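You operate a simulated robot arm through the tools that you are given. There is no shell and no other tool. Be economical: measure what you need, move in short steps, check, and stop when the job is done.

Carry out the task below with a simulated two-armed robot. There is one attempt and no reset: what you move stays moved.

## Task
On the planning table top, fold the cloth in half.

Only the result counts: the job must be done as asked and must still hold three seconds after the hand-in. Knocking over, shifting, dropping, spilling or breaking anything else fails it. Flat cloth is picked up by pressing the open fingertips on it (5 to 10 N) and closing them slowly along it; thin cloth reads only 2 to 8 mm in the jaws.

## Robot
Two 6-joint arms with two-finger parallel grippers on one trunk, on a base that drives. Base frame: it is fixed to the floor where the robot stands at the start and does not move with it; the origin is under the middle of the robot, x ahead of it, y to its left, z up. Units: mm, rad, N and s.
The left shoulder is at the start at [80, 216, 1558], the right one opposite. With the tool pointing down near the work surface each hand reaches from about 100 to 640 mm from the robot's upright axis, wherever it stands, measured 20 degrees to its own side. Places, roughly: cloth [-2500, -2750, 750]; planning table top [-2500, -2600, 800]. Payload 3.43 kg a hand.
The TCP of each hand is the grasp point between the finger pads, 30 mm short of the fingertips. In the tool frame z runs along the fingers and y along their closing line. The gripper opens to 94 mm. The fingers are 28 mm wide and 10 mm thick; the gripper's body (50 by 96 mm) begins 55 mm behind the TCP.
Orientation is that of the tool frame in the base frame, as a unit quaternion [w, x, y, z]. With the fingers straight down and closing along the base's y, the tool's x points along the base's -x, its y along +y and its z along -z.

## Interface
- The arms move only by the tool servo_tool. It takes "left_plan", "right_plan" or both (then of equal length, played together; a hand with none holds still); each is a list of rows, each an object of numbers (a shift or turn left out is 0, a gripper value left out holds the last): "x", "y", "z": the shift along the tool's x, y, z in units of 40 mm (1.0 is 40 mm); "rx", "ry", "rz": the turn, a rotation vector about the tool's x, y, z in units of 6 degrees (1.0 is 6 degrees); "jaw": the closure, from 0 (fully open) to 1 (shut). In form: [{"x": .., "y": .., "z": .., "rx": .., "ry": .., "rz": .., "jaw": ..}, ...]. A call has 1 to 10 rows; each row shifts and turns the commanded pose from where the row before left it, along the tool's axes as they then stand. A call with a number of a shift or a turn outside -1 to 1 is refused whole. Rows are played at 5 a second. More than 50 mm and 0.15 rad between two rows, or a gripper value outside its range, and nothing of the call is played. A pose out of reach is approached as far as the arm can. The call stops where the force on the tool passes 40 N (or 10 N more than at its start, if that is more) or the arm is blocked; 0.2 s more then pass. Each finger travels about 72 mm/s and halts on what it meets, pressing with about 39 N; the grip force reading is that of the motor and also rises with nothing between the fingers. The clock runs only during rows and for 0.2 s after the last one: add rows that do not move to give the fingers time. It gives the time, the measured TCP pose, the force on the tool (base axes), the opening and the grip force at its end, in the units of the frame above (readings bear some noise), with the torque about the TCP (base axes, N m) and any sound that the robot's microphone picked up.
- Cameras (640 x 400 px; columns grow to the right, rows downward): "scene" is now at [105.7, 2.3, 1714.8]; the picture's right is [0.03, -1.00, 0.00], its down [-0.76, -0.02, -0.64] and it looks along [0.64, 0.02, -0.77] (base axes); focal length 294 px, centre (320, 200). "left" rides on the left gripper at [76, -14, -103] in its tool frame; the picture's right is [0.18, 0.98, 0.00], its down [-0.75, 0.14, -0.64] and it looks along [-0.63, 0.12, 0.77] (tool axes); focal length 243 px, centre (320, 200). "right" rides on the right gripper at [76, 14, -102] in its tool frame; the picture's right is [-0.18, 0.98, 0.00], its down [-0.75, -0.14, -0.64] and it looks along [-0.63, -0.12, 0.77] (tool axes); focal length 243 px, centre (320, 200). There is no depth. A picture from a camera that has moved, and an enlarged one, comes with that camera's place and axes in the base frame and with its lens.
- get_image(camera): a new picture of that camera. The clock stands still meanwhile.
- move_column(by): slides the trunk up (or, below 0, down) by that many mm; the arms and the scene camera ride with it, the base frame stays. It gives what a move gives, with no picture.
- drive_base(legs): drives the robot by 1 to 6 legs, each [ahead, left, turn to the left] in mm, mm and rad, along the robot's own axes; the way and the turn of a leg run together, so that a leg with both is an arc; at most 1500 mm and 3.142 rad a leg. The arms and the cameras ride along, it lands a little off, and it stops where it bumps. It gives what a move gives.
- turn_head(pan, tilt): turns the head with the scene camera to pan (to the left, within 1.501 rad either way) and tilt (down, from -0.506 to 1.204), counted from straight ahead of the robot. It gives what a move gives.
- enlarge(camera, box): a new picture of the part [left, top, right, bottom] of that camera's present view, enlarged. The clock stands still meanwhile.
- close_job(): hands the job in; it is judged then, once.

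Work in short steps. Places have to be worked out from the pictures, the camera data and where the tool is seen: move nearer, look again, correct. Check each grasp and each placing, and mend what went wrong. You have 135 turns and 106 pictures in all, those below and enlarged ones among them. Open the grippers and draw the arms clear of the work before you hand the job in, unless the task says otherwise; then end with one line.

The tools are called by a JSON object that holds its "fn" and its "kwargs". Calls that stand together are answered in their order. servo_tool: Moves the arms, as the interface text tells. Its arguments: {"type":"object","properties":{"left_plan":{"type":"array","items":{"type":"object","properties":{"x":{"type":"number"},"y":{"type":"number"},"z":{"type":"number"},"rx":{"type":"number"},"ry":{"type":"number"},"rz":{"type":"number"},"jaw":{"type":"number"}}}},"right_plan":{"type":"array","items":{"type":"object","properties":{"x":{"type":"number"},"y":{"type":"number"},"z":{"type":"number"},"rx":{"type":"number"},"ry":{"type":"number"},"rz":{"type":"number"},"jaw":{"type":"number"}}}}},"required":[]} The other tools are called the same way: move_column (by) slides the trunk up or down; drive_base (legs) drives the base; turn_head (pan, tilt) turns the head that bears the scene camera; get_image (camera) takes a picture; enlarge (camera, box) takes an enlarged picture of a part of a camera's view; close_job () hands the job in.

At the start:

```text
clock: 0.0
left_position: [534.7, 181.0, 990.4]
left_ee_rot: [0.0, 0.0, 1.0, 0.0]
left_force: [-0.3, 0.2, -0.8]
left_moment: [-0.06, -0.01, 0.02]
left_opening: 93.9
left_grasp_force: 0.0
right_position: [409.2, -212.7, 989.9]
right_ee_rot: [0.0, 0.0, 1.0, 0.0]
right_force: [0.5, 0.9, -0.4]
right_moment: [-0.01, 0.0, -0.01]
right_opening: 93.9
right_grasp_force: 0.0
trunk travel left (down, up): [-788.0, 52.0]
robot x, y, heading: [-2.5, 4.3, 0.001]
head pan, tilt: [0.024, 0.871]
```

scene: 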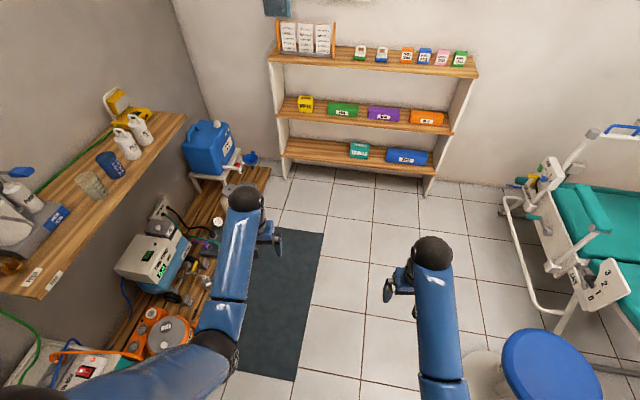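
right: 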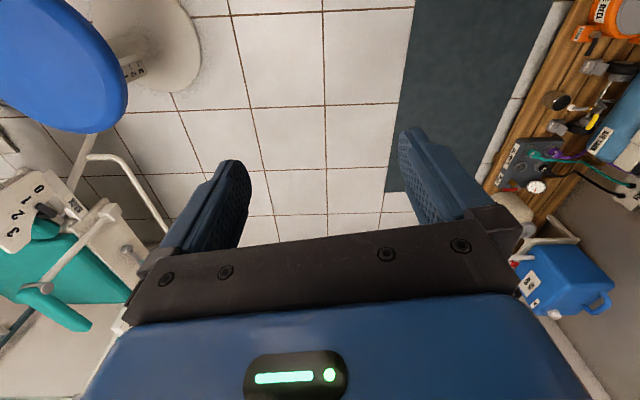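
left: 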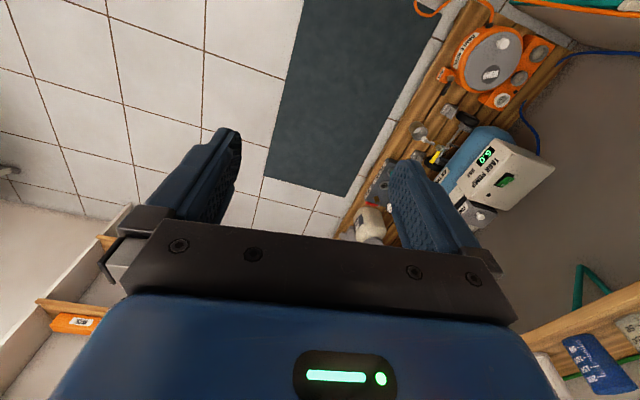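

The cloth lies behind me to the right, so I look that way first for obstacles on the way.

{"fn": "turn_head", "kwargs": {"pan": -1.5, "tilt": 0.5}}

{"fn": "get_image", "kwargs": {"camera": "scene"}}

```text
clock: 1.6
left_position: [535.4, 182.1, 991.0]
left_ee_rot: [0.0, 0.0, 1.0, -0.001]
left_force: [-0.3, -0.3, 0.1]
left_moment: [0.0, 0.0, 0.0]
left_opening: 94.1
left_grasp_force: 0.0
right_position: [408.6, -212.0, 989.8]
right_ee_rot: [0.0, 0.0, 1.0, 0.0]
right_force: [-1.2, -0.2, -0.4]
right_moment: [-0.01, 0.0, 0.0]
right_opening: 93.9
right_grasp_force: 0.1
trunk travel left (down, up): [-788.0, 52.0]
robot x, y, heading: [-1.4, -1.5, 0.001]
head pan, tilt: [-1.499, 0.499]
```

```text
102 pictures are left
camera scene: at [35.3, -90.4, 1746.4], right [-1.0, -0.07, 0.0], down [-0.03, 0.48, -0.88], along [0.06, -0.88, -0.48], focal length 294 px, centre (320, 200)
```

scene: 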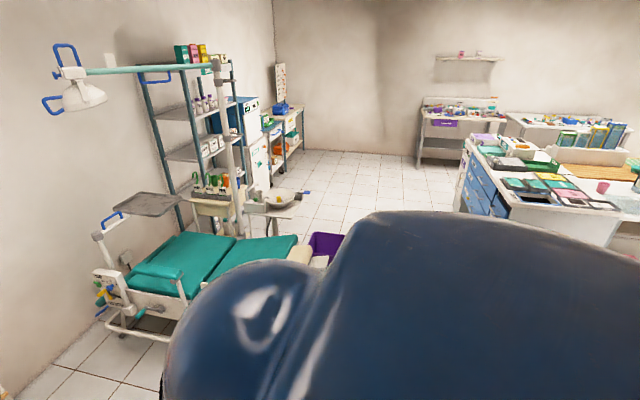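

I turn right in place by about 130° with the head straight ahead to see the route.

{"fn": "drive_base", "kwargs": {"legs": [[0, 0, -2.3]]}}

{"fn": "turn_head", "kwargs": {"pan": 0, "tilt": 0.5}}

{"fn": "get_image", "kwargs": {"camera": "scene"}}

```text
clock: 7.5
left_position: [-216.9, -521.1, 991.1]
left_ee_rot: [0.0, 0.912, 0.411, 0.0]
left_force: [-0.4, -0.2, -0.2]
left_moment: [-0.01, 0.01, -0.02]
left_opening: 94.2
left_grasp_force: 0.1
right_position: [-430.2, -165.5, 988.6]
right_ee_rot: [0.0, 0.912, 0.41, -0.001]
right_force: [-0.3, 0.4, -0.1]
right_moment: [0.01, 0.01, -0.01]
right_opening: 93.7
right_grasp_force: 0.1
trunk travel left (down, up): [-788.0, 52.0]
robot x, y, heading: [-1.3, -0.9, -2.299]
head pan, tilt: [-1.499, 0.499]
```

```text
clock: 9.1
left_position: [-217.9, -521.4, 992.6]
left_ee_rot: [0.0, 0.912, 0.411, 0.0]
left_force: [0.7, 0.1, -0.5]
left_moment: [0.0, -0.02, 0.0]
left_opening: 94.1
left_grasp_force: 0.1
right_position: [-430.0, -165.3, 989.7]
right_ee_rot: [0.0, 0.912, 0.41, 0.001]
right_force: [0.1, -0.3, 1.0]
right_moment: [-0.01, -0.02, -0.03]
right_opening: 94.2
right_grasp_force: 0.0
trunk travel left (down, up): [-788.0, 52.0]
robot x, y, heading: [2.0, 0.6, -2.297]
head pan, tilt: [0.0, 0.499]
```

```text
101 pictures are left
camera scene: at [-82.0, -90.5, 1746.4], right [-0.75, 0.66, 0.0], down [0.32, 0.36, -0.88], along [-0.58, -0.66, -0.48], focal length 294 px, centre (320, 200)
```

scene: 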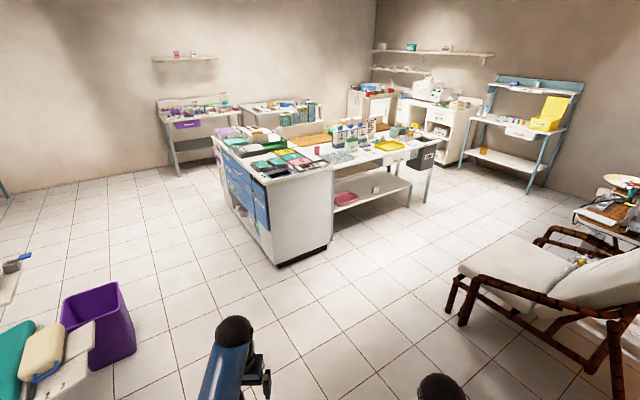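

The island in the middle is around the given spot; I enlarge it to find the cloth and table.

{"fn": "enlarge", "kwargs": {"camera": "scene", "box": [200, 70, 460, 232]}}

```text
2.46 times, centred on (330, 151) of scene
camera zoom: at [-82.0, -90.5, 1746.4], right [-0.75, 0.66, 0.0], down [0.32, 0.36, -0.88], along [-0.58, -0.66, -0.48], focal length 724 px, centre (295, 321)
```

zoom: 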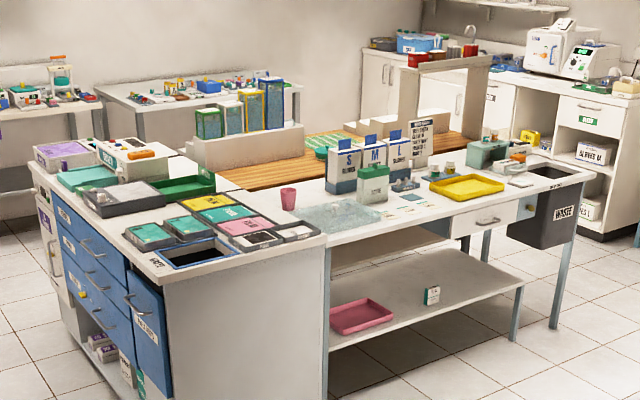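

The wooden top in the middle of the island is the planning table, open from the far side. I drive down the aisle left of the island first.

{"fn": "drive_base", "kwargs": {"legs": [[0, 0, 0.42], [1000, 0, 0], [990, 0, 0], [0, 0, 0.25], [850, 0, 0], [850, 0, 0]]}}

{"fn": "drive_base", "kwargs": {"legs": [[0, 0, -1.5]]}}

{"fn": "get_image", "kwargs": {"camera": "scene"}}

```text
clock: 29.2
left_position: [-599.6, -4116.8, 992.0]
left_ee_rot: [-0.001, 0.739, 0.674, 0.001]
left_force: [-0.6, 0.5, -0.2]
left_moment: [-0.02, 0.03, 0.0]
left_opening: 94.1
left_grasp_force: 0.1
right_position: [-982.3, -3955.5, 989.4]
right_ee_rot: [0.001, 0.738, 0.674, -0.001]
right_force: [0.3, 0.6, 0.3]
right_moment: [0.0, 0.0, -0.02]
right_opening: 94.0
right_grasp_force: 0.0
trunk travel left (down, up): [-788.0, 52.0]
robot x, y, heading: [-733.5, -3569.9, -1.666]
head pan, tilt: [0.0, 0.499]
```

```text
clock: 33.3
left_position: [-1271.8, -3735.5, 991.7]
left_ee_rot: [0.0, 1.0, -0.015, 0.001]
left_force: [0.8, 0.6, 0.5]
left_moment: [0.01, 0.0, -0.01]
left_opening: 93.9
left_grasp_force: 0.1
right_position: [-1134.6, -3344.3, 990.2]
right_ee_rot: [0.0, 1.0, -0.014, 0.0]
right_force: [-0.5, 0.0, -0.2]
right_moment: [-0.02, 0.0, 0.02]
right_opening: 93.8
right_grasp_force: 0.1
trunk travel left (down, up): [-788.0, 52.0]
robot x, y, heading: [-731.5, -3567.3, 3.112]
head pan, tilt: [0.0, 0.499]
```

```text
99 pictures are left
camera scene: at [-855.4, -3565.0, 1746.4], right [0.03, 1.0, 0.0], down [0.48, -0.01, -0.88], along [-0.88, 0.03, -0.48], focal length 294 px, centre (320, 200)
```

scene: 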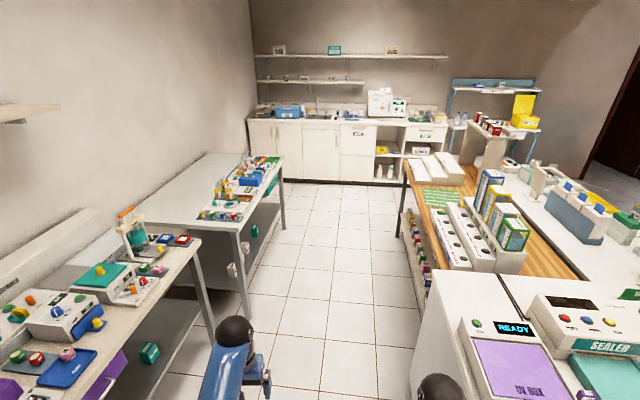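

The wooden table faces this aisle (free between y≈-4050 and -2950). I enlarge the table to find the cloth.

{"fn": "enlarge", "kwargs": {"camera": "scene", "box": [380, 120, 600, 300]}}

```text
2.22 times, centred on (490, 210) of scene
camera zoom: at [-855.4, -3565.0, 1746.4], right [0.03, 1.0, 0.0], down [0.48, -0.01, -0.88], along [-0.88, 0.03, -0.48], focal length 653 px, centre (-58, 178)
```

zoom: 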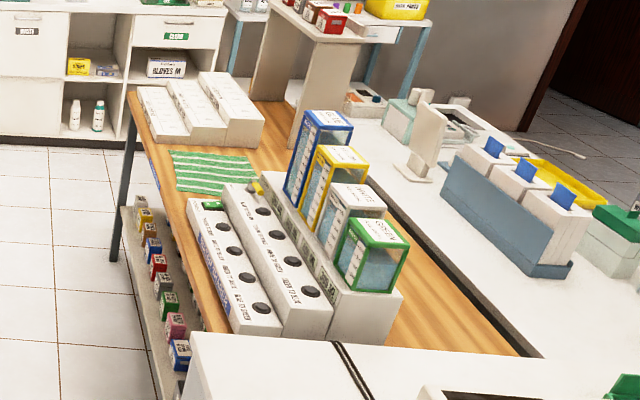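

The green striped cloth sits near (-2600, -2670) between stepped racks. I drive along the aisle and turn to face the table.

{"fn": "drive_base", "kwargs": {"legs": [[950, 0, 0], [920, 0, 0], [0, 0, -1.54]]}}

{"fn": "turn_head", "kwargs": {"pan": 0, "tilt": 0.8}}

{"fn": "get_image", "kwargs": {"camera": "scene"}}

```text
clock: 46.5
left_position: [-2759.2, -2956.6, 990.8]
left_ee_rot: [0.001, -0.696, 0.718, -0.001]
left_force: [0.3, 0.1, -0.4]
left_moment: [0.0, 0.02, 0.0]
left_opening: 93.9
left_grasp_force: 0.0
right_position: [-2369.1, -3095.4, 989.6]
right_ee_rot: [0.0, -0.696, 0.718, 0.0]
right_force: [0.2, -0.1, 1.1]
right_moment: [0.0, 0.02, 0.01]
right_opening: 94.0
right_grasp_force: 0.1
trunk travel left (down, up): [-788.0, 52.0]
robot x, y, heading: [-2595.5, -3495.0, 1.538]
head pan, tilt: [0.0, 0.499]
```

```text
clock: 47.3
left_position: [-2758.5, -2957.3, 991.8]
left_ee_rot: [0.0, -0.696, 0.718, 0.0]
left_force: [0.1, -0.1, -0.3]
left_moment: [-0.01, 0.0, -0.01]
left_opening: 94.2
left_grasp_force: 0.0
right_position: [-2368.1, -3094.2, 989.9]
right_ee_rot: [0.0, -0.696, 0.718, 0.0]
right_force: [0.3, 0.0, -0.2]
right_moment: [-0.01, 0.01, -0.03]
right_opening: 94.3
right_grasp_force: 0.1
trunk travel left (down, up): [-788.0, 52.0]
robot x, y, heading: [-2592.7, -3497.0, 1.54]
head pan, tilt: [0.0, 0.799]
```

```text
97 pictures are left
camera scene: at [-2591.7, -3385.7, 1720.5], right [1.0, -0.03, 0.0], down [-0.02, -0.72, -0.7], along [0.02, 0.7, -0.72], focal length 294 px, centre (320, 200)
```

scene: 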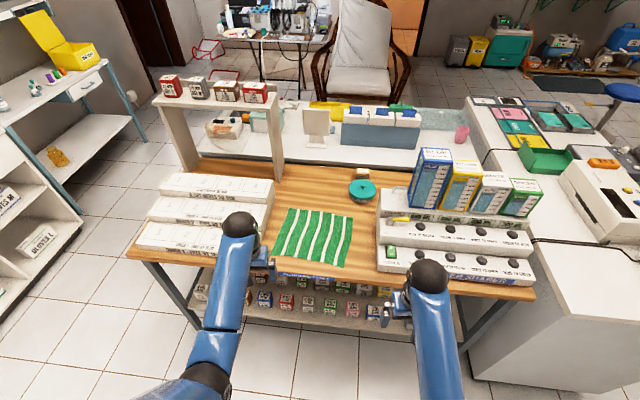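

The cloth is directly ahead. I enlarge it.

{"fn": "enlarge", "kwargs": {"camera": "scene", "box": [230, 170, 390, 290]}}

```text
3.33 times, centred on (310, 230) of scene
camera zoom: at [-2591.7, -3385.7, 1720.5], right [1.0, -0.03, 0.0], down [-0.02, -0.72, -0.7], along [0.02, 0.7, -0.72], focal length 980 px, centre (353, 100)
```

zoom: 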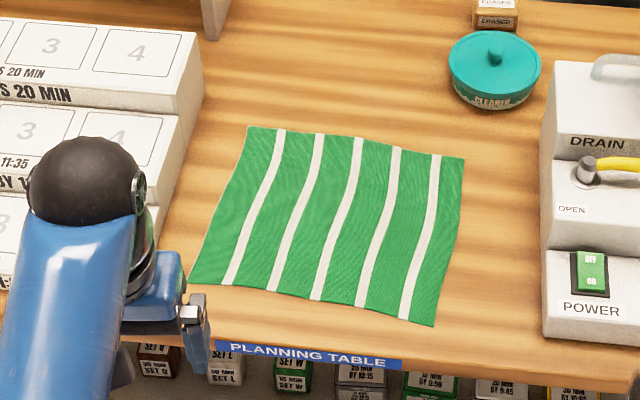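

Cloth corners come out (for z≈800) at about NL(-2753,-2770), NR(-2489,-2831), FL(-2701,-2534), FR(-2430,-2596), rotated ~13°. I'll pull the left hand back, raise the trunk for clearance, then drive to face the cloth squarely.

{"fn": "servo_tool", "kwargs": {"left_plan": [{"x": 1}, {"x": 1}, {"x": 1}, {}]}}

{"fn": "move_column", "kwargs": {"by": 50}}

{"fn": "drive_base", "kwargs": {"legs": [[0, 122, 0], [0, 0, -0.196], [200, 40, 0]]}}

{"fn": "turn_head", "kwargs": {"pan": 0, "tilt": 1.0}}

{"fn": "get_image", "kwargs": {"camera": "scene"}}

```text
clock: 48.3
left_position: [-2762.5, -3076.6, 989.8]
left_ee_rot: [0.0, -0.696, 0.718, 0.0]
left_force: [0.0, 0.8, 0.0]
left_moment: [0.0, -0.02, -0.01]
left_opening: 94.2
left_grasp_force: 0.0
right_position: [-2367.3, -3093.7, 989.6]
right_ee_rot: [0.0, -0.696, 0.718, 0.0]
right_force: [0.6, -1.0, -0.3]
right_moment: [0.0, 0.02, 0.01]
right_opening: 94.0
right_grasp_force: 0.0
trunk travel left (down, up): [-788.0, 52.0]
robot x, y, heading: [-2593.7, -3496.2, 1.54]
head pan, tilt: [0.0, 0.799]
```

```text
clock: 49.2
left_position: [-2761.6, -3077.1, 1040.7]
left_ee_rot: [0.0, -0.696, 0.718, 0.001]
left_force: [-0.1, 0.0, -0.3]
left_moment: [0.01, -0.02, -0.02]
left_opening: 94.1
left_grasp_force: 0.1
right_position: [-2368.4, -3095.7, 1039.8]
right_ee_rot: [0.0, -0.696, 0.718, 0.0]
right_force: [-0.8, -0.2, 0.4]
right_moment: [0.01, 0.03, 0.01]
right_opening: 94.0
right_grasp_force: 0.1
trunk travel left (down, up): [-838.0, 2.0]
robot x, y, heading: [-2594.0, -3497.2, 1.54]
head pan, tilt: [0.0, 0.799]
```

```text
clock: 52.4
left_position: [-2795.5, -2844.3, 1042.7]
left_ee_rot: [0.002, -0.624, 0.781, 0.003]
left_force: [0.2, 0.2, 0.5]
left_moment: [0.04, -0.02, -0.02]
left_opening: 93.7
left_grasp_force: 0.1
right_position: [-2411.6, -2937.2, 1041.1]
right_ee_rot: [0.001, -0.624, 0.782, 0.002]
right_force: [-0.1, -0.4, -0.5]
right_moment: [0.05, -0.02, 0.05]
right_opening: 94.1
right_grasp_force: 0.1
trunk travel left (down, up): [-838.0, 2.0]
robot x, y, heading: [-2706.7, -3286.9, 1.348]
head pan, tilt: [0.0, 0.799]
```

```text
clock: 53.1
left_position: [-2795.3, -2842.3, 1040.9]
left_ee_rot: [0.001, -0.625, 0.781, 0.001]
left_force: [1.0, -0.1, 0.3]
left_moment: [0.02, 0.01, -0.04]
left_opening: 93.9
left_grasp_force: 0.1
right_position: [-2410.9, -2935.2, 1039.9]
right_ee_rot: [0.002, -0.624, 0.782, 0.001]
right_force: [-0.4, 0.8, -0.4]
right_moment: [0.0, -0.03, 0.01]
right_opening: 93.8
right_grasp_force: 0.0
trunk travel left (down, up): [-838.0, 2.0]
robot x, y, heading: [-2711.6, -3286.8, 1.351]
head pan, tilt: [0.0, 1.0]
```

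```text
95 pictures are left
camera scene: at [-2688.9, -3189.6, 1755.5], right [0.98, -0.22, 0.0], down [-0.19, -0.82, -0.54], along [0.12, 0.53, -0.84], focal length 294 px, centre (320, 200)
```

scene: 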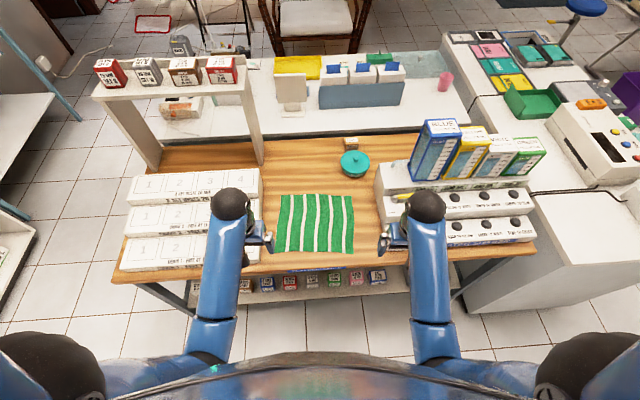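

Well aligned now. Enlarge to triangulate the corners and table height between the two views.

{"fn": "enlarge", "kwargs": {"camera": "scene", "box": [240, 160, 400, 280]}}

```text
3.33 times, centred on (320, 220) of scene
camera zoom: at [-2688.9, -3189.6, 1755.5], right [0.98, -0.22, 0.0], down [-0.19, -0.82, -0.54], along [0.12, 0.53, -0.84], focal length 980 px, centre (320, 133)
```

zoom: 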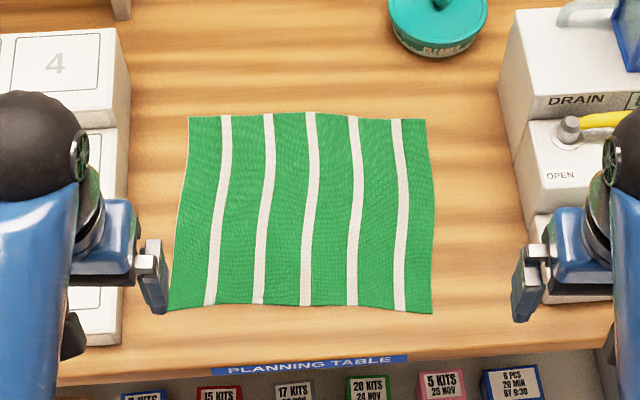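

Both views agree on table z≈800; in the robot frame the cloth is ~275×242, centred 613 ahead, 17 to the right. I drive 100 forward and 17... the centre is at r=-17 (left), so 17 left.

{"fn": "drive_base", "kwargs": {"legs": [[100, 17, 0]]}}

{"fn": "enlarge", "kwargs": {"camera": "scene", "box": [220, 180, 420, 330]}}

{"fn": "get_image", "kwargs": {"camera": "left"}}

```text
clock: 54.3
left_position: [-2791.9, -2751.2, 1043.7]
left_ee_rot: [0.003, -0.624, 0.781, 0.003]
left_force: [-0.5, -1.7, -0.3]
left_moment: [0.06, 0.01, 0.02]
left_opening: 94.0
left_grasp_force: 0.0
right_position: [-2408.9, -2843.8, 1042.0]
right_ee_rot: [0.003, -0.625, 0.781, 0.003]
right_force: [-0.9, -0.1, -0.7]
right_moment: [0.06, 0.01, 0.0]
right_opening: 93.8
right_grasp_force: 0.1
trunk travel left (down, up): [-838.0, 2.0]
robot x, y, heading: [-2705.7, -3192.3, 1.352]
head pan, tilt: [0.0, 1.0]
```

```text
2.67 times, centred on (320, 255) of scene
camera zoom: at [-2685.1, -3103.2, 1756.2], right [0.98, -0.22, 0.0], down [-0.18, -0.82, -0.55], along [0.12, 0.53, -0.84], focal length 784 px, centre (320, 53)
```

zoom: 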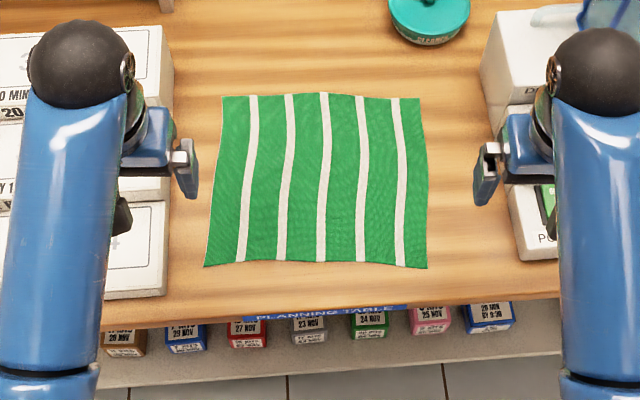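

```text
92 pictures are left
camera left: at [-2793.7, -2829.9, 1145.9], right [-1.0, 0.04, 0.0], down [0.03, 0.76, 0.65], along [0.02, 0.65, -0.76], focal length 243 px, centre (320, 200)
```

left: 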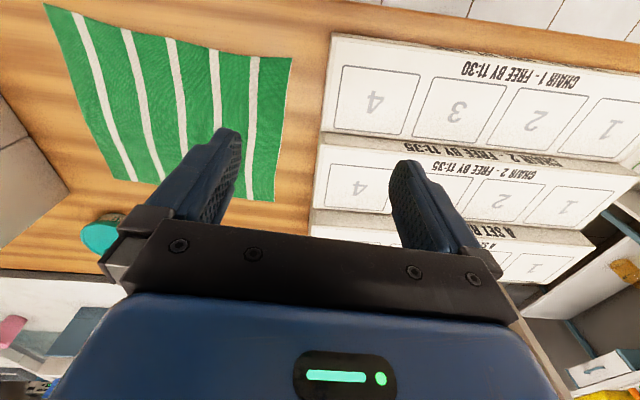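

No bump. I now turn the grippers 90° (cameras inward) so they close along the fold direction, perpendicular to the near edge.

{"fn": "servo_tool", "kwargs": {"left_plan": [{"rz": -1}, {"rz": -1}, {"rz": -1}, {"rz": -1}, {"rz": -1}, {"rz": -1}, {"rz": -1}, {"rz": -1}], "right_plan": [{"rz": 1}, {"rz": 1}, {"rz": 1}, {"rz": 1}, {"rz": 1}, {"rz": 1}, {"rz": 1}, {"rz": 1}]}}

{"fn": "servo_tool", "kwargs": {"left_plan": [{"rz": -1, "jaw": 0.6}, {"rz": -1}, {"rz": -1}, {"rz": -1}, {"rz": -1}, {"rz": -1}, {"rz": -1}, {}], "right_plan": [{"rz": 1, "jaw": 0.6}, {"rz": 1}, {"rz": 1}, {"rz": 1}, {"rz": 1}, {"rz": 1}, {"rz": 1}, {}]}}

{"fn": "get_image", "kwargs": {"camera": "scene"}}

```text
clock: 56.1
left_position: [-2790.1, -2742.5, 1041.2]
left_ee_rot: [-0.001, 0.889, -0.459, 0.0]
left_force: [0.2, -0.1, 0.1]
left_moment: [-0.02, -0.02, -0.01]
left_opening: 93.8
left_grasp_force: 0.0
right_position: [-2407.5, -2836.8, 1039.7]
right_ee_rot: [0.0, -0.251, 0.968, 0.0]
right_force: [0.8, 0.4, 0.4]
right_moment: [-0.03, -0.01, -0.03]
right_opening: 94.1
right_grasp_force: 0.0
trunk travel left (down, up): [-838.0, 2.0]
robot x, y, heading: [-2704.5, -3188.8, 1.35]
head pan, tilt: [0.0, 1.0]
```

```text
clock: 57.9
left_position: [-2792.9, -2743.4, 1040.1]
left_ee_rot: [-0.001, 0.994, -0.11, 0.0]
left_force: [-0.4, -0.3, -0.1]
left_moment: [-0.01, -0.04, 0.04]
left_opening: 37.5
left_grasp_force: 0.2
right_position: [-2408.3, -2837.3, 1038.6]
right_ee_rot: [0.0, 0.111, 0.994, 0.001]
right_force: [-0.2, -0.2, 0.0]
right_moment: [-0.01, 0.01, -0.01]
right_opening: 37.8
right_grasp_force: 0.0
trunk travel left (down, up): [-838.0, 2.0]
robot x, y, heading: [-2705.1, -3188.9, 1.35]
head pan, tilt: [0.0, 1.0]
```

```text
91 pictures are left
camera scene: at [-2684.5, -3090.4, 1755.3], right [0.98, -0.22, 0.0], down [-0.19, -0.82, -0.54], along [0.12, 0.53, -0.84], focal length 294 px, centre (320, 200)
```

scene: 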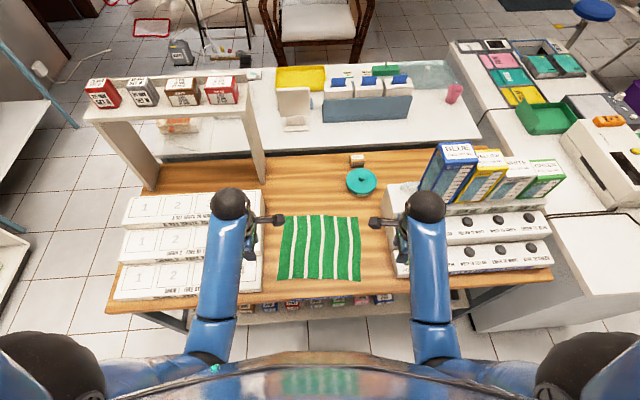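

Grippers turned. Now move over the near corners (20 mm in from the sides, 30 mm from near edge) and descend to tips ≈ 50 mm above the table, jaws ~36 mm.

{"fn": "servo_tool", "kwargs": {"left_plan": [{"x": 0.52, "y": -0.1}, {"x": 0.52, "y": -0.1}, {"x": 0.51, "y": -0.09}, {"z": 1}, {"z": 1}, {"z": 1}, {"z": 0.75}, {}], "right_plan": [{"x": 0.83, "y": 0.15}, {"x": 0.82, "y": 0.14}, {"x": 0.82, "y": 0.14}, {"z": 1}, {"z": 1}, {"z": 1}, {"z": 0.75}, {}]}}

{"fn": "enlarge", "kwargs": {"camera": "scene", "box": [220, 180, 420, 330]}}

{"fn": "get_image", "kwargs": {"camera": "left"}}

{"fn": "get_image", "kwargs": {"camera": "right"}}

```text
clock: 59.7
left_position: [-2727.7, -2747.1, 888.7]
left_ee_rot: [-0.001, 0.994, -0.111, 0.0]
left_force: [0.9, -0.6, 0.1]
left_moment: [0.02, -0.02, 0.0]
left_opening: 37.5
left_grasp_force: 0.1
right_position: [-2502.8, -2798.0, 889.6]
right_ee_rot: [0.0, 0.111, 0.994, 0.0]
right_force: [0.2, 0.3, 0.4]
right_moment: [-0.01, -0.04, 0.04]
right_opening: 37.9
right_grasp_force: 0.1
trunk travel left (down, up): [-838.0, 2.0]
robot x, y, heading: [-2703.2, -3186.8, 1.35]
head pan, tilt: [0.0, 1.0]
```

```text
2.67 times, centred on (320, 255) of scene
camera zoom: at [-2684.6, -3091.0, 1755.3], right [0.98, -0.22, 0.0], down [-0.19, -0.82, -0.54], along [0.12, 0.53, -0.84], focal length 784 px, centre (320, 53)
```

zoom: 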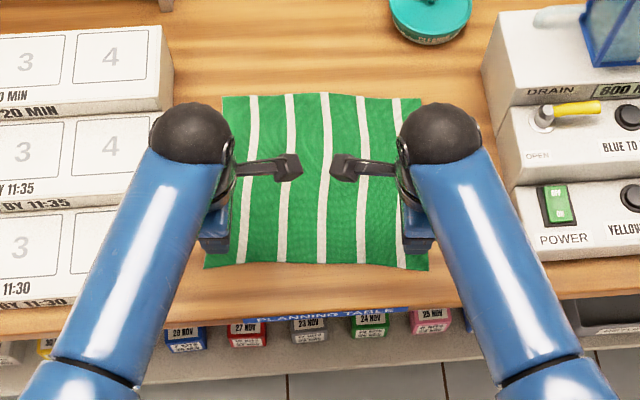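

```text
89 pictures are left
camera left: at [-2650.0, -2750.7, 992.7], right [-0.04, -1.0, 0.0], down [-0.77, 0.03, 0.64], along [-0.64, 0.02, -0.77], focal length 243 px, centre (320, 200)
```

left: 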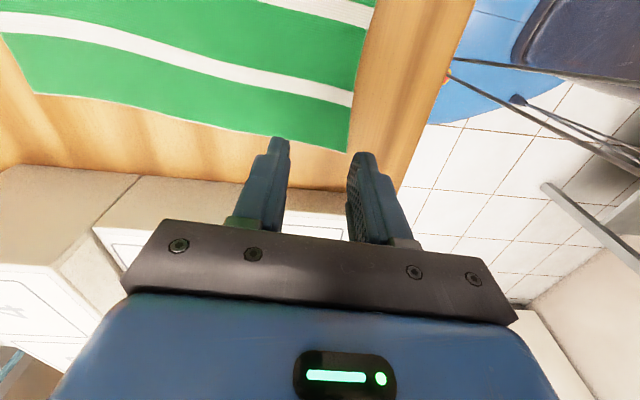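

```text
88 pictures are left
camera right: at [-2573.7, -2767.0, 991.2], right [0.4, 0.92, 0.0], down [0.7, -0.3, 0.64], along [0.59, -0.25, -0.77], focal length 243 px, centre (320, 200)
```

right: 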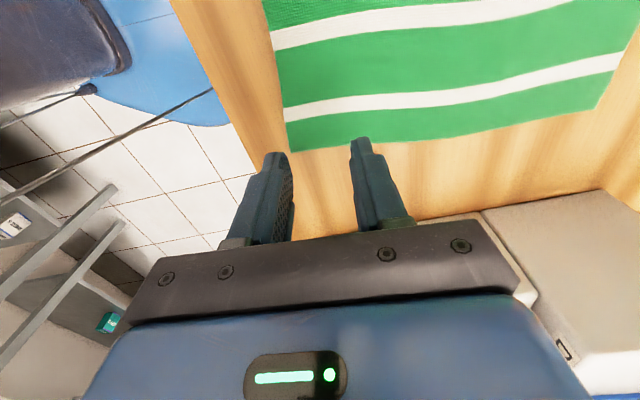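

Corner estimates confirmed by both wrist cameras. Shift 4 mm inward, narrow the jaws to ~30 mm, and descend to just above the cloth.

{"fn": "servo_tool", "kwargs": {"left_plan": [{"y": -0.1, "jaw": 0.68}, {"z": 0.6}, {"z": 0.5}, {}], "right_plan": [{"y": 0.1, "jaw": 0.68}, {"z": 0.6}, {"z": 0.5}, {}]}}

{"fn": "get_image", "kwargs": {"camera": "left"}}

{"fn": "get_image", "kwargs": {"camera": "right"}}

```text
clock: 60.7
left_position: [-2726.5, -2742.3, 847.5]
left_ee_rot: [0.0, 0.994, -0.111, 0.0]
left_force: [0.2, -0.2, 0.1]
left_moment: [-0.02, 0.0, 0.0]
left_opening: 30.3
left_grasp_force: 0.1
right_position: [-2500.3, -2793.6, 843.1]
right_ee_rot: [0.0, 0.111, 0.994, 0.0]
right_force: [0.7, 0.0, 0.3]
right_moment: [0.03, 0.01, 0.01]
right_opening: 30.3
right_grasp_force: 0.0
trunk travel left (down, up): [-838.0, 2.0]
robot x, y, heading: [-2707.0, -3188.4, 1.346]
head pan, tilt: [0.0, 1.0]
```

```text
87 pictures are left
camera left: at [-2649.7, -2745.3, 949.6], right [-0.04, -1.0, 0.0], down [-0.77, 0.03, 0.64], along [-0.64, 0.02, -0.77], focal length 243 px, centre (320, 200)
```

left: 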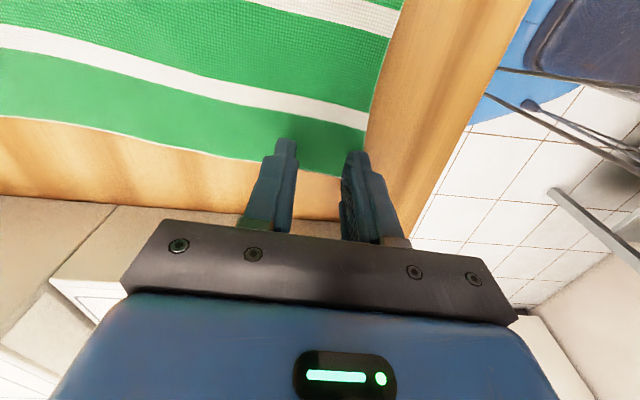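

```text
86 pictures are left
camera right: at [-2570.2, -2763.2, 945.0], right [0.4, 0.92, 0.0], down [0.7, -0.3, 0.64], along [0.59, -0.25, -0.77], focal length 243 px, centre (320, 200)
```

right: 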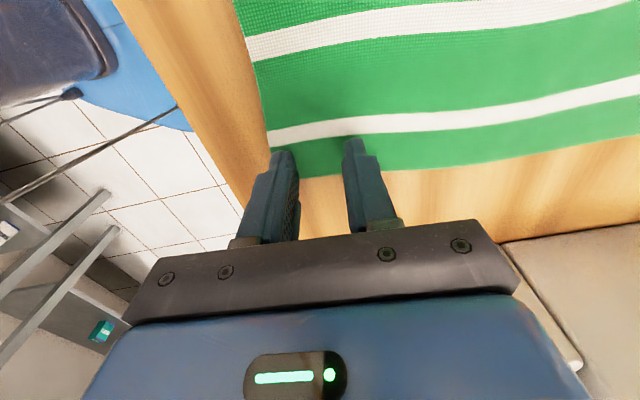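

Fingers sit correctly inside the corner. Descend in small steps until contact force shows.

{"fn": "servo_tool", "kwargs": {"left_plan": [{"z": 0.2}, {"z": 0.1}, {"z": 0.05}, {}], "right_plan": [{"z": 0.15}, {"z": 0.05}, {"z": 0.05}, {}]}}

```text
clock: 61.7
left_position: [-2726.5, -2742.1, 832.9]
left_ee_rot: [0.0, 0.994, -0.111, 0.0]
left_force: [-0.2, -0.1, -1.3]
left_moment: [-0.01, 0.0, 0.01]
left_opening: 30.1
left_grasp_force: 0.1
right_position: [-2498.6, -2794.6, 835.1]
right_ee_rot: [0.001, 0.111, 0.994, 0.0]
right_force: [0.5, -0.3, -0.7]
right_moment: [-0.01, -0.01, -0.02]
right_opening: 30.1
right_grasp_force: 0.0
trunk travel left (down, up): [-838.0, 2.0]
robot x, y, heading: [-2704.3, -3189.6, 1.352]
head pan, tilt: [0.0, 1.0]
```

Not yet touching; continue 2–4 mm.

{"fn": "servo_tool", "kwargs": {"left_plan": [{"z": 0.05}, {}], "right_plan": [{"z": 0.1}, {}]}}

```text
clock: 62.3
left_position: [-2726.9, -2742.4, 831.4]
left_ee_rot: [-0.001, 0.994, -0.11, 0.0]
left_force: [0.9, -0.4, 6.8]
left_moment: [-0.13, 0.0, 0.01]
left_opening: 30.3
left_grasp_force: 0.2
right_position: [-2499.3, -2794.4, 831.0]
right_ee_rot: [-0.001, 0.111, 0.994, 0.0]
right_force: [-0.5, 0.1, 5.4]
right_moment: [-0.09, -0.01, 0.03]
right_opening: 30.0
right_grasp_force: 0.0
trunk travel left (down, up): [-838.0, 2.0]
robot x, y, heading: [-2705.1, -3189.8, 1.347]
head pan, tilt: [0.0, 1.0]
```

Both press with 5–7 N. Close slowly.

{"fn": "servo_tool", "kwargs": {"left_plan": [{"jaw": 0.71}, {"jaw": 0.74}, {"jaw": 0.77}, {"jaw": 0.8}, {"jaw": 0.83}, {"jaw": 0.86}, {"jaw": 0.89}, {"jaw": 0.92}, {"jaw": 0.95}, {"jaw": 0.97}], "right_plan": [{"jaw": 0.71}, {"jaw": 0.74}, {"jaw": 0.77}, {"jaw": 0.8}, {"jaw": 0.83}, {"jaw": 0.86}, {"jaw": 0.89}, {"jaw": 0.92}, {"jaw": 0.95}, {"jaw": 0.97}]}}

{"fn": "servo_tool", "kwargs": {"left_plan": [{"jaw": 1}, {}, {}], "right_plan": [{"jaw": 1}, {}, {}]}}

{"fn": "get_image", "kwargs": {"camera": "left"}}

{"fn": "get_image", "kwargs": {"camera": "right"}}

```text
clock: 64.5
left_position: [-2727.7, -2743.0, 831.9]
left_ee_rot: [0.0, 0.994, -0.11, 0.0]
left_force: [1.9, 0.3, 9.1]
left_moment: [-0.08, -0.03, 0.03]
left_opening: 3.9
left_grasp_force: 0.8
right_position: [-2499.4, -2795.6, 830.6]
right_ee_rot: [0.0, 0.111, 0.994, 0.0]
right_force: [-2.0, -0.2, 7.4]
right_moment: [0.01, -0.03, 0.02]
right_opening: 3.4
right_grasp_force: 0.4
trunk travel left (down, up): [-838.0, 2.0]
robot x, y, heading: [-2703.5, -3187.5, 1.351]
head pan, tilt: [0.0, 1.0]
```

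```text
clock: 65.3
left_position: [-2727.0, -2741.6, 831.4]
left_ee_rot: [-0.001, 0.994, -0.111, 0.0]
left_force: [2.4, -0.7, 9.8]
left_moment: [-0.04, -0.03, 0.02]
left_opening: 2.4
left_grasp_force: 36.9
right_position: [-2498.1, -2794.8, 831.9]
right_ee_rot: [-0.001, 0.11, 0.994, 0.0]
right_force: [-0.8, 1.9, 5.0]
right_moment: [0.03, 0.0, 0.05]
right_opening: 1.9
right_grasp_force: 36.7
trunk travel left (down, up): [-838.0, 2.0]
robot x, y, heading: [-2706.7, -3189.0, 1.353]
head pan, tilt: [0.0, 1.0]
```

```text
85 pictures are left
camera left: at [-2649.7, -2746.3, 934.2], right [-0.04, -1.0, 0.0], down [-0.77, 0.03, 0.64], along [-0.64, 0.03, -0.77], focal length 243 px, centre (320, 200)
```

left: 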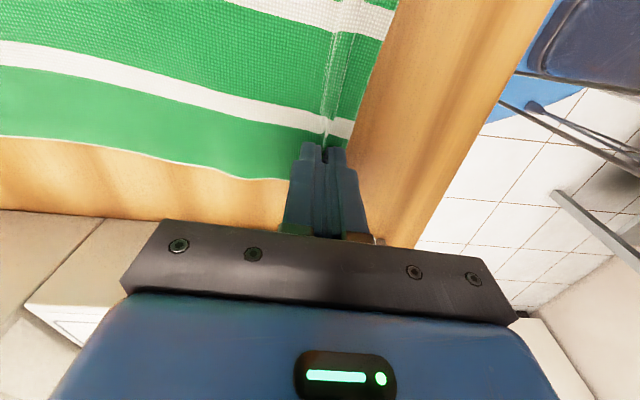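

```text
84 pictures are left
camera right: at [-2570.3, -2764.7, 933.5], right [0.4, 0.92, 0.0], down [0.7, -0.3, 0.64], along [0.59, -0.25, -0.77], focal length 243 px, centre (320, 200)
```

right: 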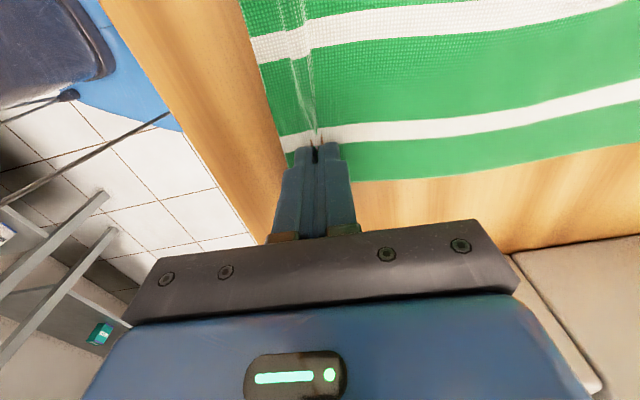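

A ridge is gathered between the pads of both hands (2 mm). Lift 40 mm and check.

{"fn": "servo_tool", "kwargs": {"left_plan": [{"z": -0.3}, {"z": -0.35}, {"z": -0.35}, {}], "right_plan": [{"z": -0.3}, {"z": -0.35}, {"z": -0.35}, {}]}}

{"fn": "get_image", "kwargs": {"camera": "left"}}

{"fn": "get_image", "kwargs": {"camera": "right"}}

{"fn": "enlarge", "kwargs": {"camera": "scene", "box": [220, 180, 420, 330]}}

```text
clock: 66.3
left_position: [-2727.3, -2740.6, 870.1]
left_ee_rot: [-0.001, 0.994, -0.11, 0.0]
left_force: [1.1, 0.7, 0.5]
left_moment: [-0.03, -0.03, 0.0]
left_opening: 2.3
left_grasp_force: 36.8
right_position: [-2498.8, -2796.6, 869.5]
right_ee_rot: [0.0, 0.11, 0.994, -0.001]
right_force: [-1.4, 0.3, 0.3]
right_moment: [-0.01, 0.01, 0.02]
right_opening: 2.1
right_grasp_force: 36.9
trunk travel left (down, up): [-838.0, 2.0]
robot x, y, heading: [-2707.1, -3186.8, 1.347]
head pan, tilt: [0.0, 1.0]
```

```text
83 pictures are left
camera left: at [-2649.1, -2744.1, 973.4], right [-0.04, -1.0, 0.0], down [-0.77, 0.03, 0.64], along [-0.64, 0.02, -0.77], focal length 243 px, centre (320, 200)
```

left: 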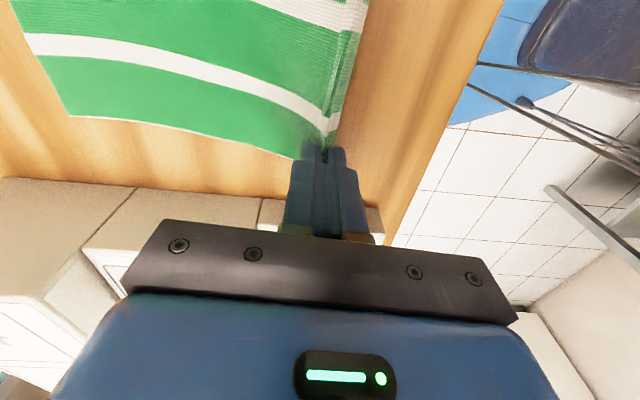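

```text
82 pictures are left
camera right: at [-2569.8, -2763.8, 972.0], right [0.4, 0.92, 0.0], down [0.7, -0.3, 0.64], along [0.59, -0.26, -0.77], focal length 243 px, centre (320, 200)
```

right: 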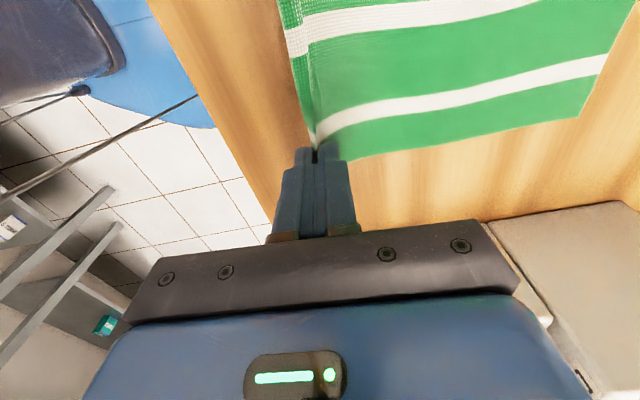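

```text
2.67 times, centred on (320, 255) of scene
camera zoom: at [-2684.4, -3089.8, 1755.2], right [0.98, -0.22, 0.0], down [-0.19, -0.82, -0.54], along [0.12, 0.53, -0.84], focal length 784 px, centre (320, 53)
```

zoom: 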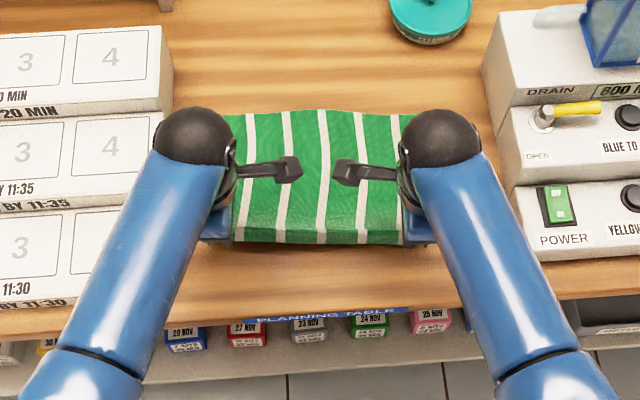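

Both hold and the cloth slid about 18 mm toward me as it lifted (far edge now ~519 ahead of the camera). I arc the grips over a fold line at ~398, slowly, first to the top.

{"fn": "servo_tool", "kwargs": {"left_plan": [{"y": -0.24, "z": -0.37}, {"y": -0.24, "z": -0.37}, {"y": -0.31, "z": -0.18}, {"y": -0.31, "z": -0.18}, {"y": -0.31, "z": -0.05}, {"y": -0.31, "z": -0.05}, {}], "right_plan": [{"y": 0.24, "z": -0.37}, {"y": 0.24, "z": -0.37}, {"y": 0.31, "z": -0.18}, {"y": 0.31, "z": -0.18}, {"y": 0.31, "z": -0.05}, {"y": 0.31, "z": -0.05}, {}]}}

{"fn": "enlarge", "kwargs": {"camera": "scene", "box": [220, 180, 420, 330]}}

{"fn": "get_image", "kwargs": {"camera": "left"}}

```text
clock: 67.9
left_position: [-2713.3, -2675.3, 918.3]
left_ee_rot: [-0.001, 0.994, -0.11, -0.001]
left_force: [0.7, -0.6, 0.4]
left_moment: [-0.04, -0.02, -0.01]
left_opening: 2.4
left_grasp_force: 36.6
right_position: [-2483.3, -2727.0, 917.8]
right_ee_rot: [0.0, 0.111, 0.994, 0.0]
right_force: [-0.4, -0.7, 0.6]
right_moment: [0.02, 0.03, 0.01]
right_opening: 2.0
right_grasp_force: 36.7
trunk travel left (down, up): [-838.0, 2.0]
robot x, y, heading: [-2705.8, -3188.7, 1.349]
head pan, tilt: [0.0, 1.0]
```

```text
2.67 times, centred on (320, 255) of scene
camera zoom: at [-2684.6, -3090.6, 1755.3], right [0.98, -0.22, 0.0], down [-0.19, -0.82, -0.54], along [0.12, 0.53, -0.84], focal length 784 px, centre (320, 53)
```

zoom: 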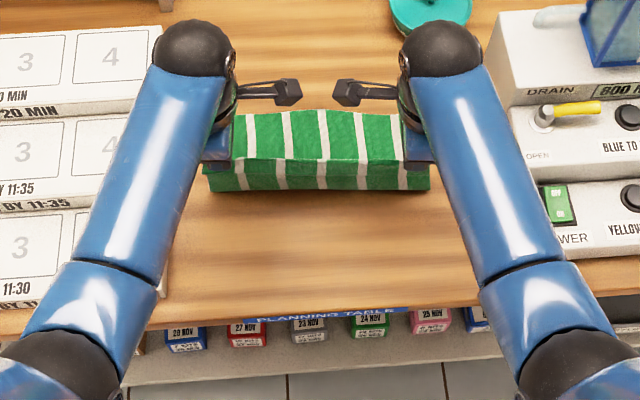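

```text
79 pictures are left
camera left: at [-2634.1, -2677.9, 1021.4], right [-0.04, -1.0, 0.0], down [-0.77, 0.03, 0.64], along [-0.64, 0.02, -0.77], focal length 243 px, centre (320, 200)
```

left: 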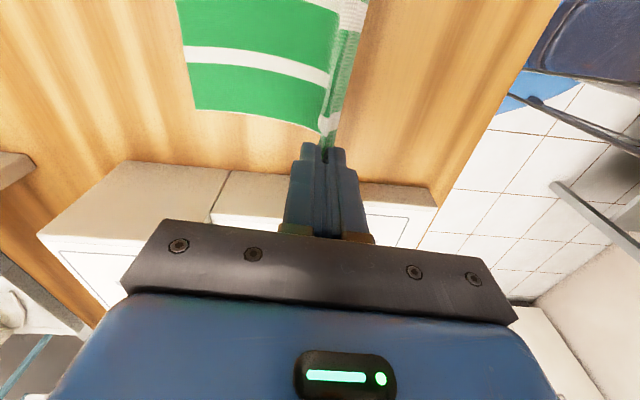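

The fold rises well, but a ~34 mm near strip hangs on my side of the grip and would end up folded back. I lay it back down along the same path and regrip right at the edge.

{"fn": "servo_tool", "kwargs": {"left_plan": [{"y": 0.31, "z": 0.05}, {"y": 0.31, "z": 0.05}, {"y": 0.31, "z": 0.18}, {"y": 0.31, "z": 0.18}, {"y": 0.3, "z": 0.37}, {"y": 0.3, "z": 0.37}, {"y": 0.1, "z": 0.45}, {"y": 0.05, "z": 0.45}, {}], "right_plan": [{"y": -0.31, "z": 0.05}, {"y": -0.31, "z": 0.05}, {"y": -0.31, "z": 0.18}, {"y": -0.31, "z": 0.18}, {"y": -0.3, "z": 0.37}, {"y": -0.3, "z": 0.37}, {"y": -0.1, "z": 0.45}, {"y": -0.05, "z": 0.45}, {}]}}

{"fn": "servo_tool", "kwargs": {"left_plan": [{"jaw": 0.95}, {"jaw": 0.9}, {"jaw": 0.8}, {"jaw": 0.7}, {}, {"z": -0.5}, {"z": -0.5}, {"z": -0.5}, {}], "right_plan": [{"jaw": 0.95}, {"jaw": 0.9}, {"jaw": 0.8}, {"jaw": 0.7}, {}, {"z": -0.5}, {"z": -0.5}, {"z": -0.5}, {}]}}

{"fn": "get_image", "kwargs": {"camera": "left"}}

{"fn": "get_image", "kwargs": {"camera": "right"}}

{"fn": "enlarge", "kwargs": {"camera": "scene", "box": [220, 180, 420, 330]}}

```text
clock: 69.9
left_position: [-2727.6, -2752.7, 834.5]
left_ee_rot: [-0.001, 0.994, -0.11, 0.0]
left_force: [-0.4, -0.3, 0.4]
left_moment: [-0.05, -0.01, 0.0]
left_opening: 2.5
left_grasp_force: 37.6
right_position: [-2501.5, -2804.7, 834.9]
right_ee_rot: [0.0, 0.111, 0.994, 0.0]
right_force: [0.5, 0.1, -0.4]
right_moment: [0.01, 0.0, 0.05]
right_opening: 2.1
right_grasp_force: 36.2
trunk travel left (down, up): [-838.0, 2.0]
robot x, y, heading: [-2705.1, -3191.2, 1.35]
head pan, tilt: [0.0, 1.0]
```

```text
clock: 71.9
left_position: [-2728.3, -2751.3, 895.0]
left_ee_rot: [0.0, 0.994, -0.111, 0.0]
left_force: [-0.3, -1.6, -0.5]
left_moment: [0.0, 0.01, 0.01]
left_opening: 28.3
left_grasp_force: 0.0
right_position: [-2500.7, -2803.6, 895.1]
right_ee_rot: [0.0, 0.11, 0.994, 0.001]
right_force: [0.2, 0.3, 0.3]
right_moment: [0.0, 0.06, -0.01]
right_opening: 28.3
right_grasp_force: 0.0
trunk travel left (down, up): [-838.0, 2.0]
robot x, y, heading: [-2708.4, -3186.0, 1.345]
head pan, tilt: [0.0, 1.0]
```

```text
78 pictures are left
camera left: at [-2650.2, -2755.2, 998.0], right [-0.04, -1.0, 0.0], down [-0.77, 0.03, 0.64], along [-0.64, 0.02, -0.77], focal length 243 px, centre (320, 200)
```

left: 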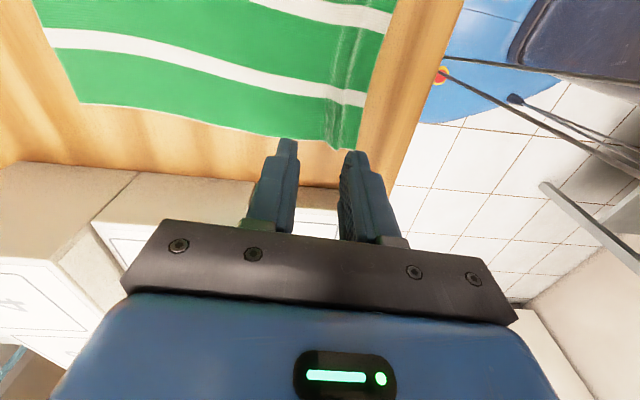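

```text
77 pictures are left
camera right: at [-2572.2, -2773.0, 997.7], right [0.4, 0.92, 0.0], down [0.7, -0.3, 0.64], along [0.59, -0.26, -0.77], focal length 243 px, centre (320, 200)
```

right: 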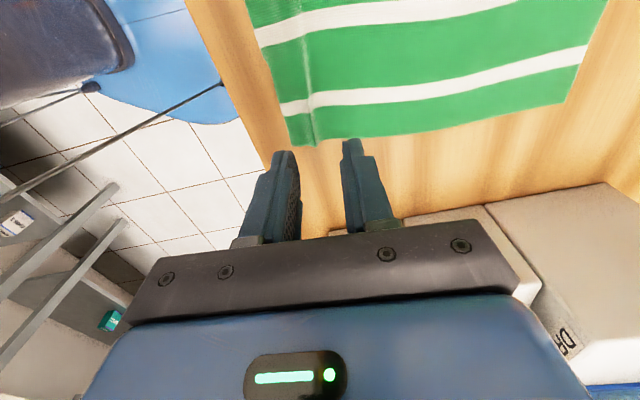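

```text
2.67 times, centred on (320, 255) of scene
camera zoom: at [-2684.6, -3090.3, 1755.3], right [0.98, -0.22, 0.0], down [-0.19, -0.82, -0.54], along [0.12, 0.53, -0.84], focal length 784 px, centre (320, 53)
```

zoom: 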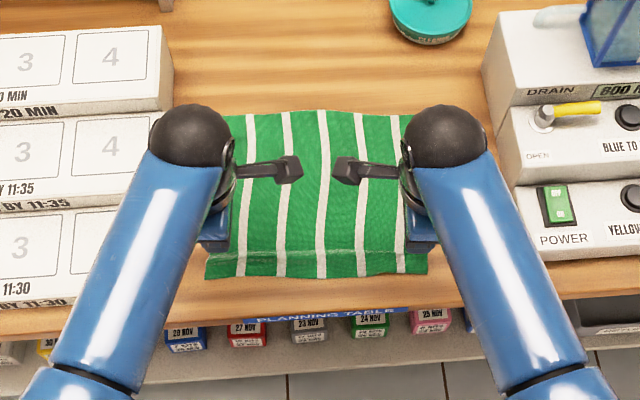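

The cloth is back flat with near edge now ~283 (left) / ~291 (right) ahead of the camera. I shift so the outer fingers sit right on the edge line and go down.

{"fn": "servo_tool", "kwargs": {"left_plan": [{"y": 0.53}, {"z": 0.5}, {"z": 0.5}, {}], "right_plan": [{"y": -0.33}, {"z": 0.5}, {"z": 0.5}, {}]}}

{"fn": "get_image", "kwargs": {"camera": "left"}}

{"fn": "get_image", "kwargs": {"camera": "right"}}

```text
clock: 72.9
left_position: [-2732.6, -2771.5, 855.5]
left_ee_rot: [-0.001, 0.994, -0.11, -0.001]
left_force: [0.9, 0.2, -0.4]
left_moment: [-0.02, 0.01, -0.01]
left_opening: 28.0
left_grasp_force: 0.0
right_position: [-2503.0, -2817.1, 855.6]
right_ee_rot: [0.0, 0.11, 0.994, 0.001]
right_force: [-0.1, -0.5, -0.2]
right_moment: [-0.04, 0.0, 0.02]
right_opening: 28.3
right_grasp_force: 0.0
trunk travel left (down, up): [-838.0, 2.0]
robot x, y, heading: [-2703.2, -3186.3, 1.347]
head pan, tilt: [0.0, 1.0]
```

```text
75 pictures are left
camera left: at [-2655.2, -2775.6, 958.5], right [-0.04, -1.0, 0.0], down [-0.77, 0.03, 0.64], along [-0.64, 0.02, -0.77], focal length 243 px, centre (320, 200)
```

left: 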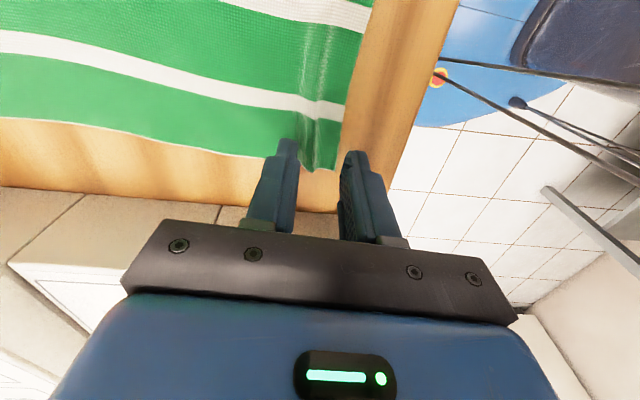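

```text
74 pictures are left
camera right: at [-2573.9, -2786.5, 958.0], right [0.4, 0.92, 0.0], down [0.7, -0.3, 0.64], along [0.59, -0.25, -0.77], focal length 243 px, centre (320, 200)
```

right: 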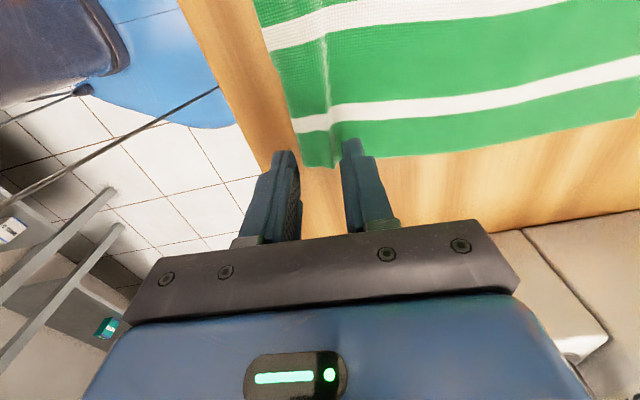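

Geometry confirmed: outer finger faces about 2–5 mm inside the edge. Nudge the left 3 mm out and go down to contact.

{"fn": "servo_tool", "kwargs": {"left_plan": [{"y": 0.07, "z": 0.3}, {"z": 0.2}, {"z": 0.1}, {}], "right_plan": [{"z": 0.3}, {"z": 0.2}, {"z": 0.1}, {}]}}

```text
clock: 73.9
left_position: [-2735.0, -2776.5, 832.1]
left_ee_rot: [-0.001, 0.994, -0.111, -0.001]
left_force: [0.1, -1.2, 9.8]
left_moment: [0.01, 0.05, 0.03]
left_opening: 28.0
left_grasp_force: 0.1
right_position: [-2504.6, -2818.1, 830.9]
right_ee_rot: [0.0, 0.109, 0.994, 0.0]
right_force: [-0.4, -0.5, 2.8]
right_moment: [-0.04, 0.02, 0.0]
right_opening: 28.0
right_grasp_force: 0.0
trunk travel left (down, up): [-838.0, 2.0]
robot x, y, heading: [-2699.5, -3190.2, 1.346]
head pan, tilt: [0.0, 1.0]
```

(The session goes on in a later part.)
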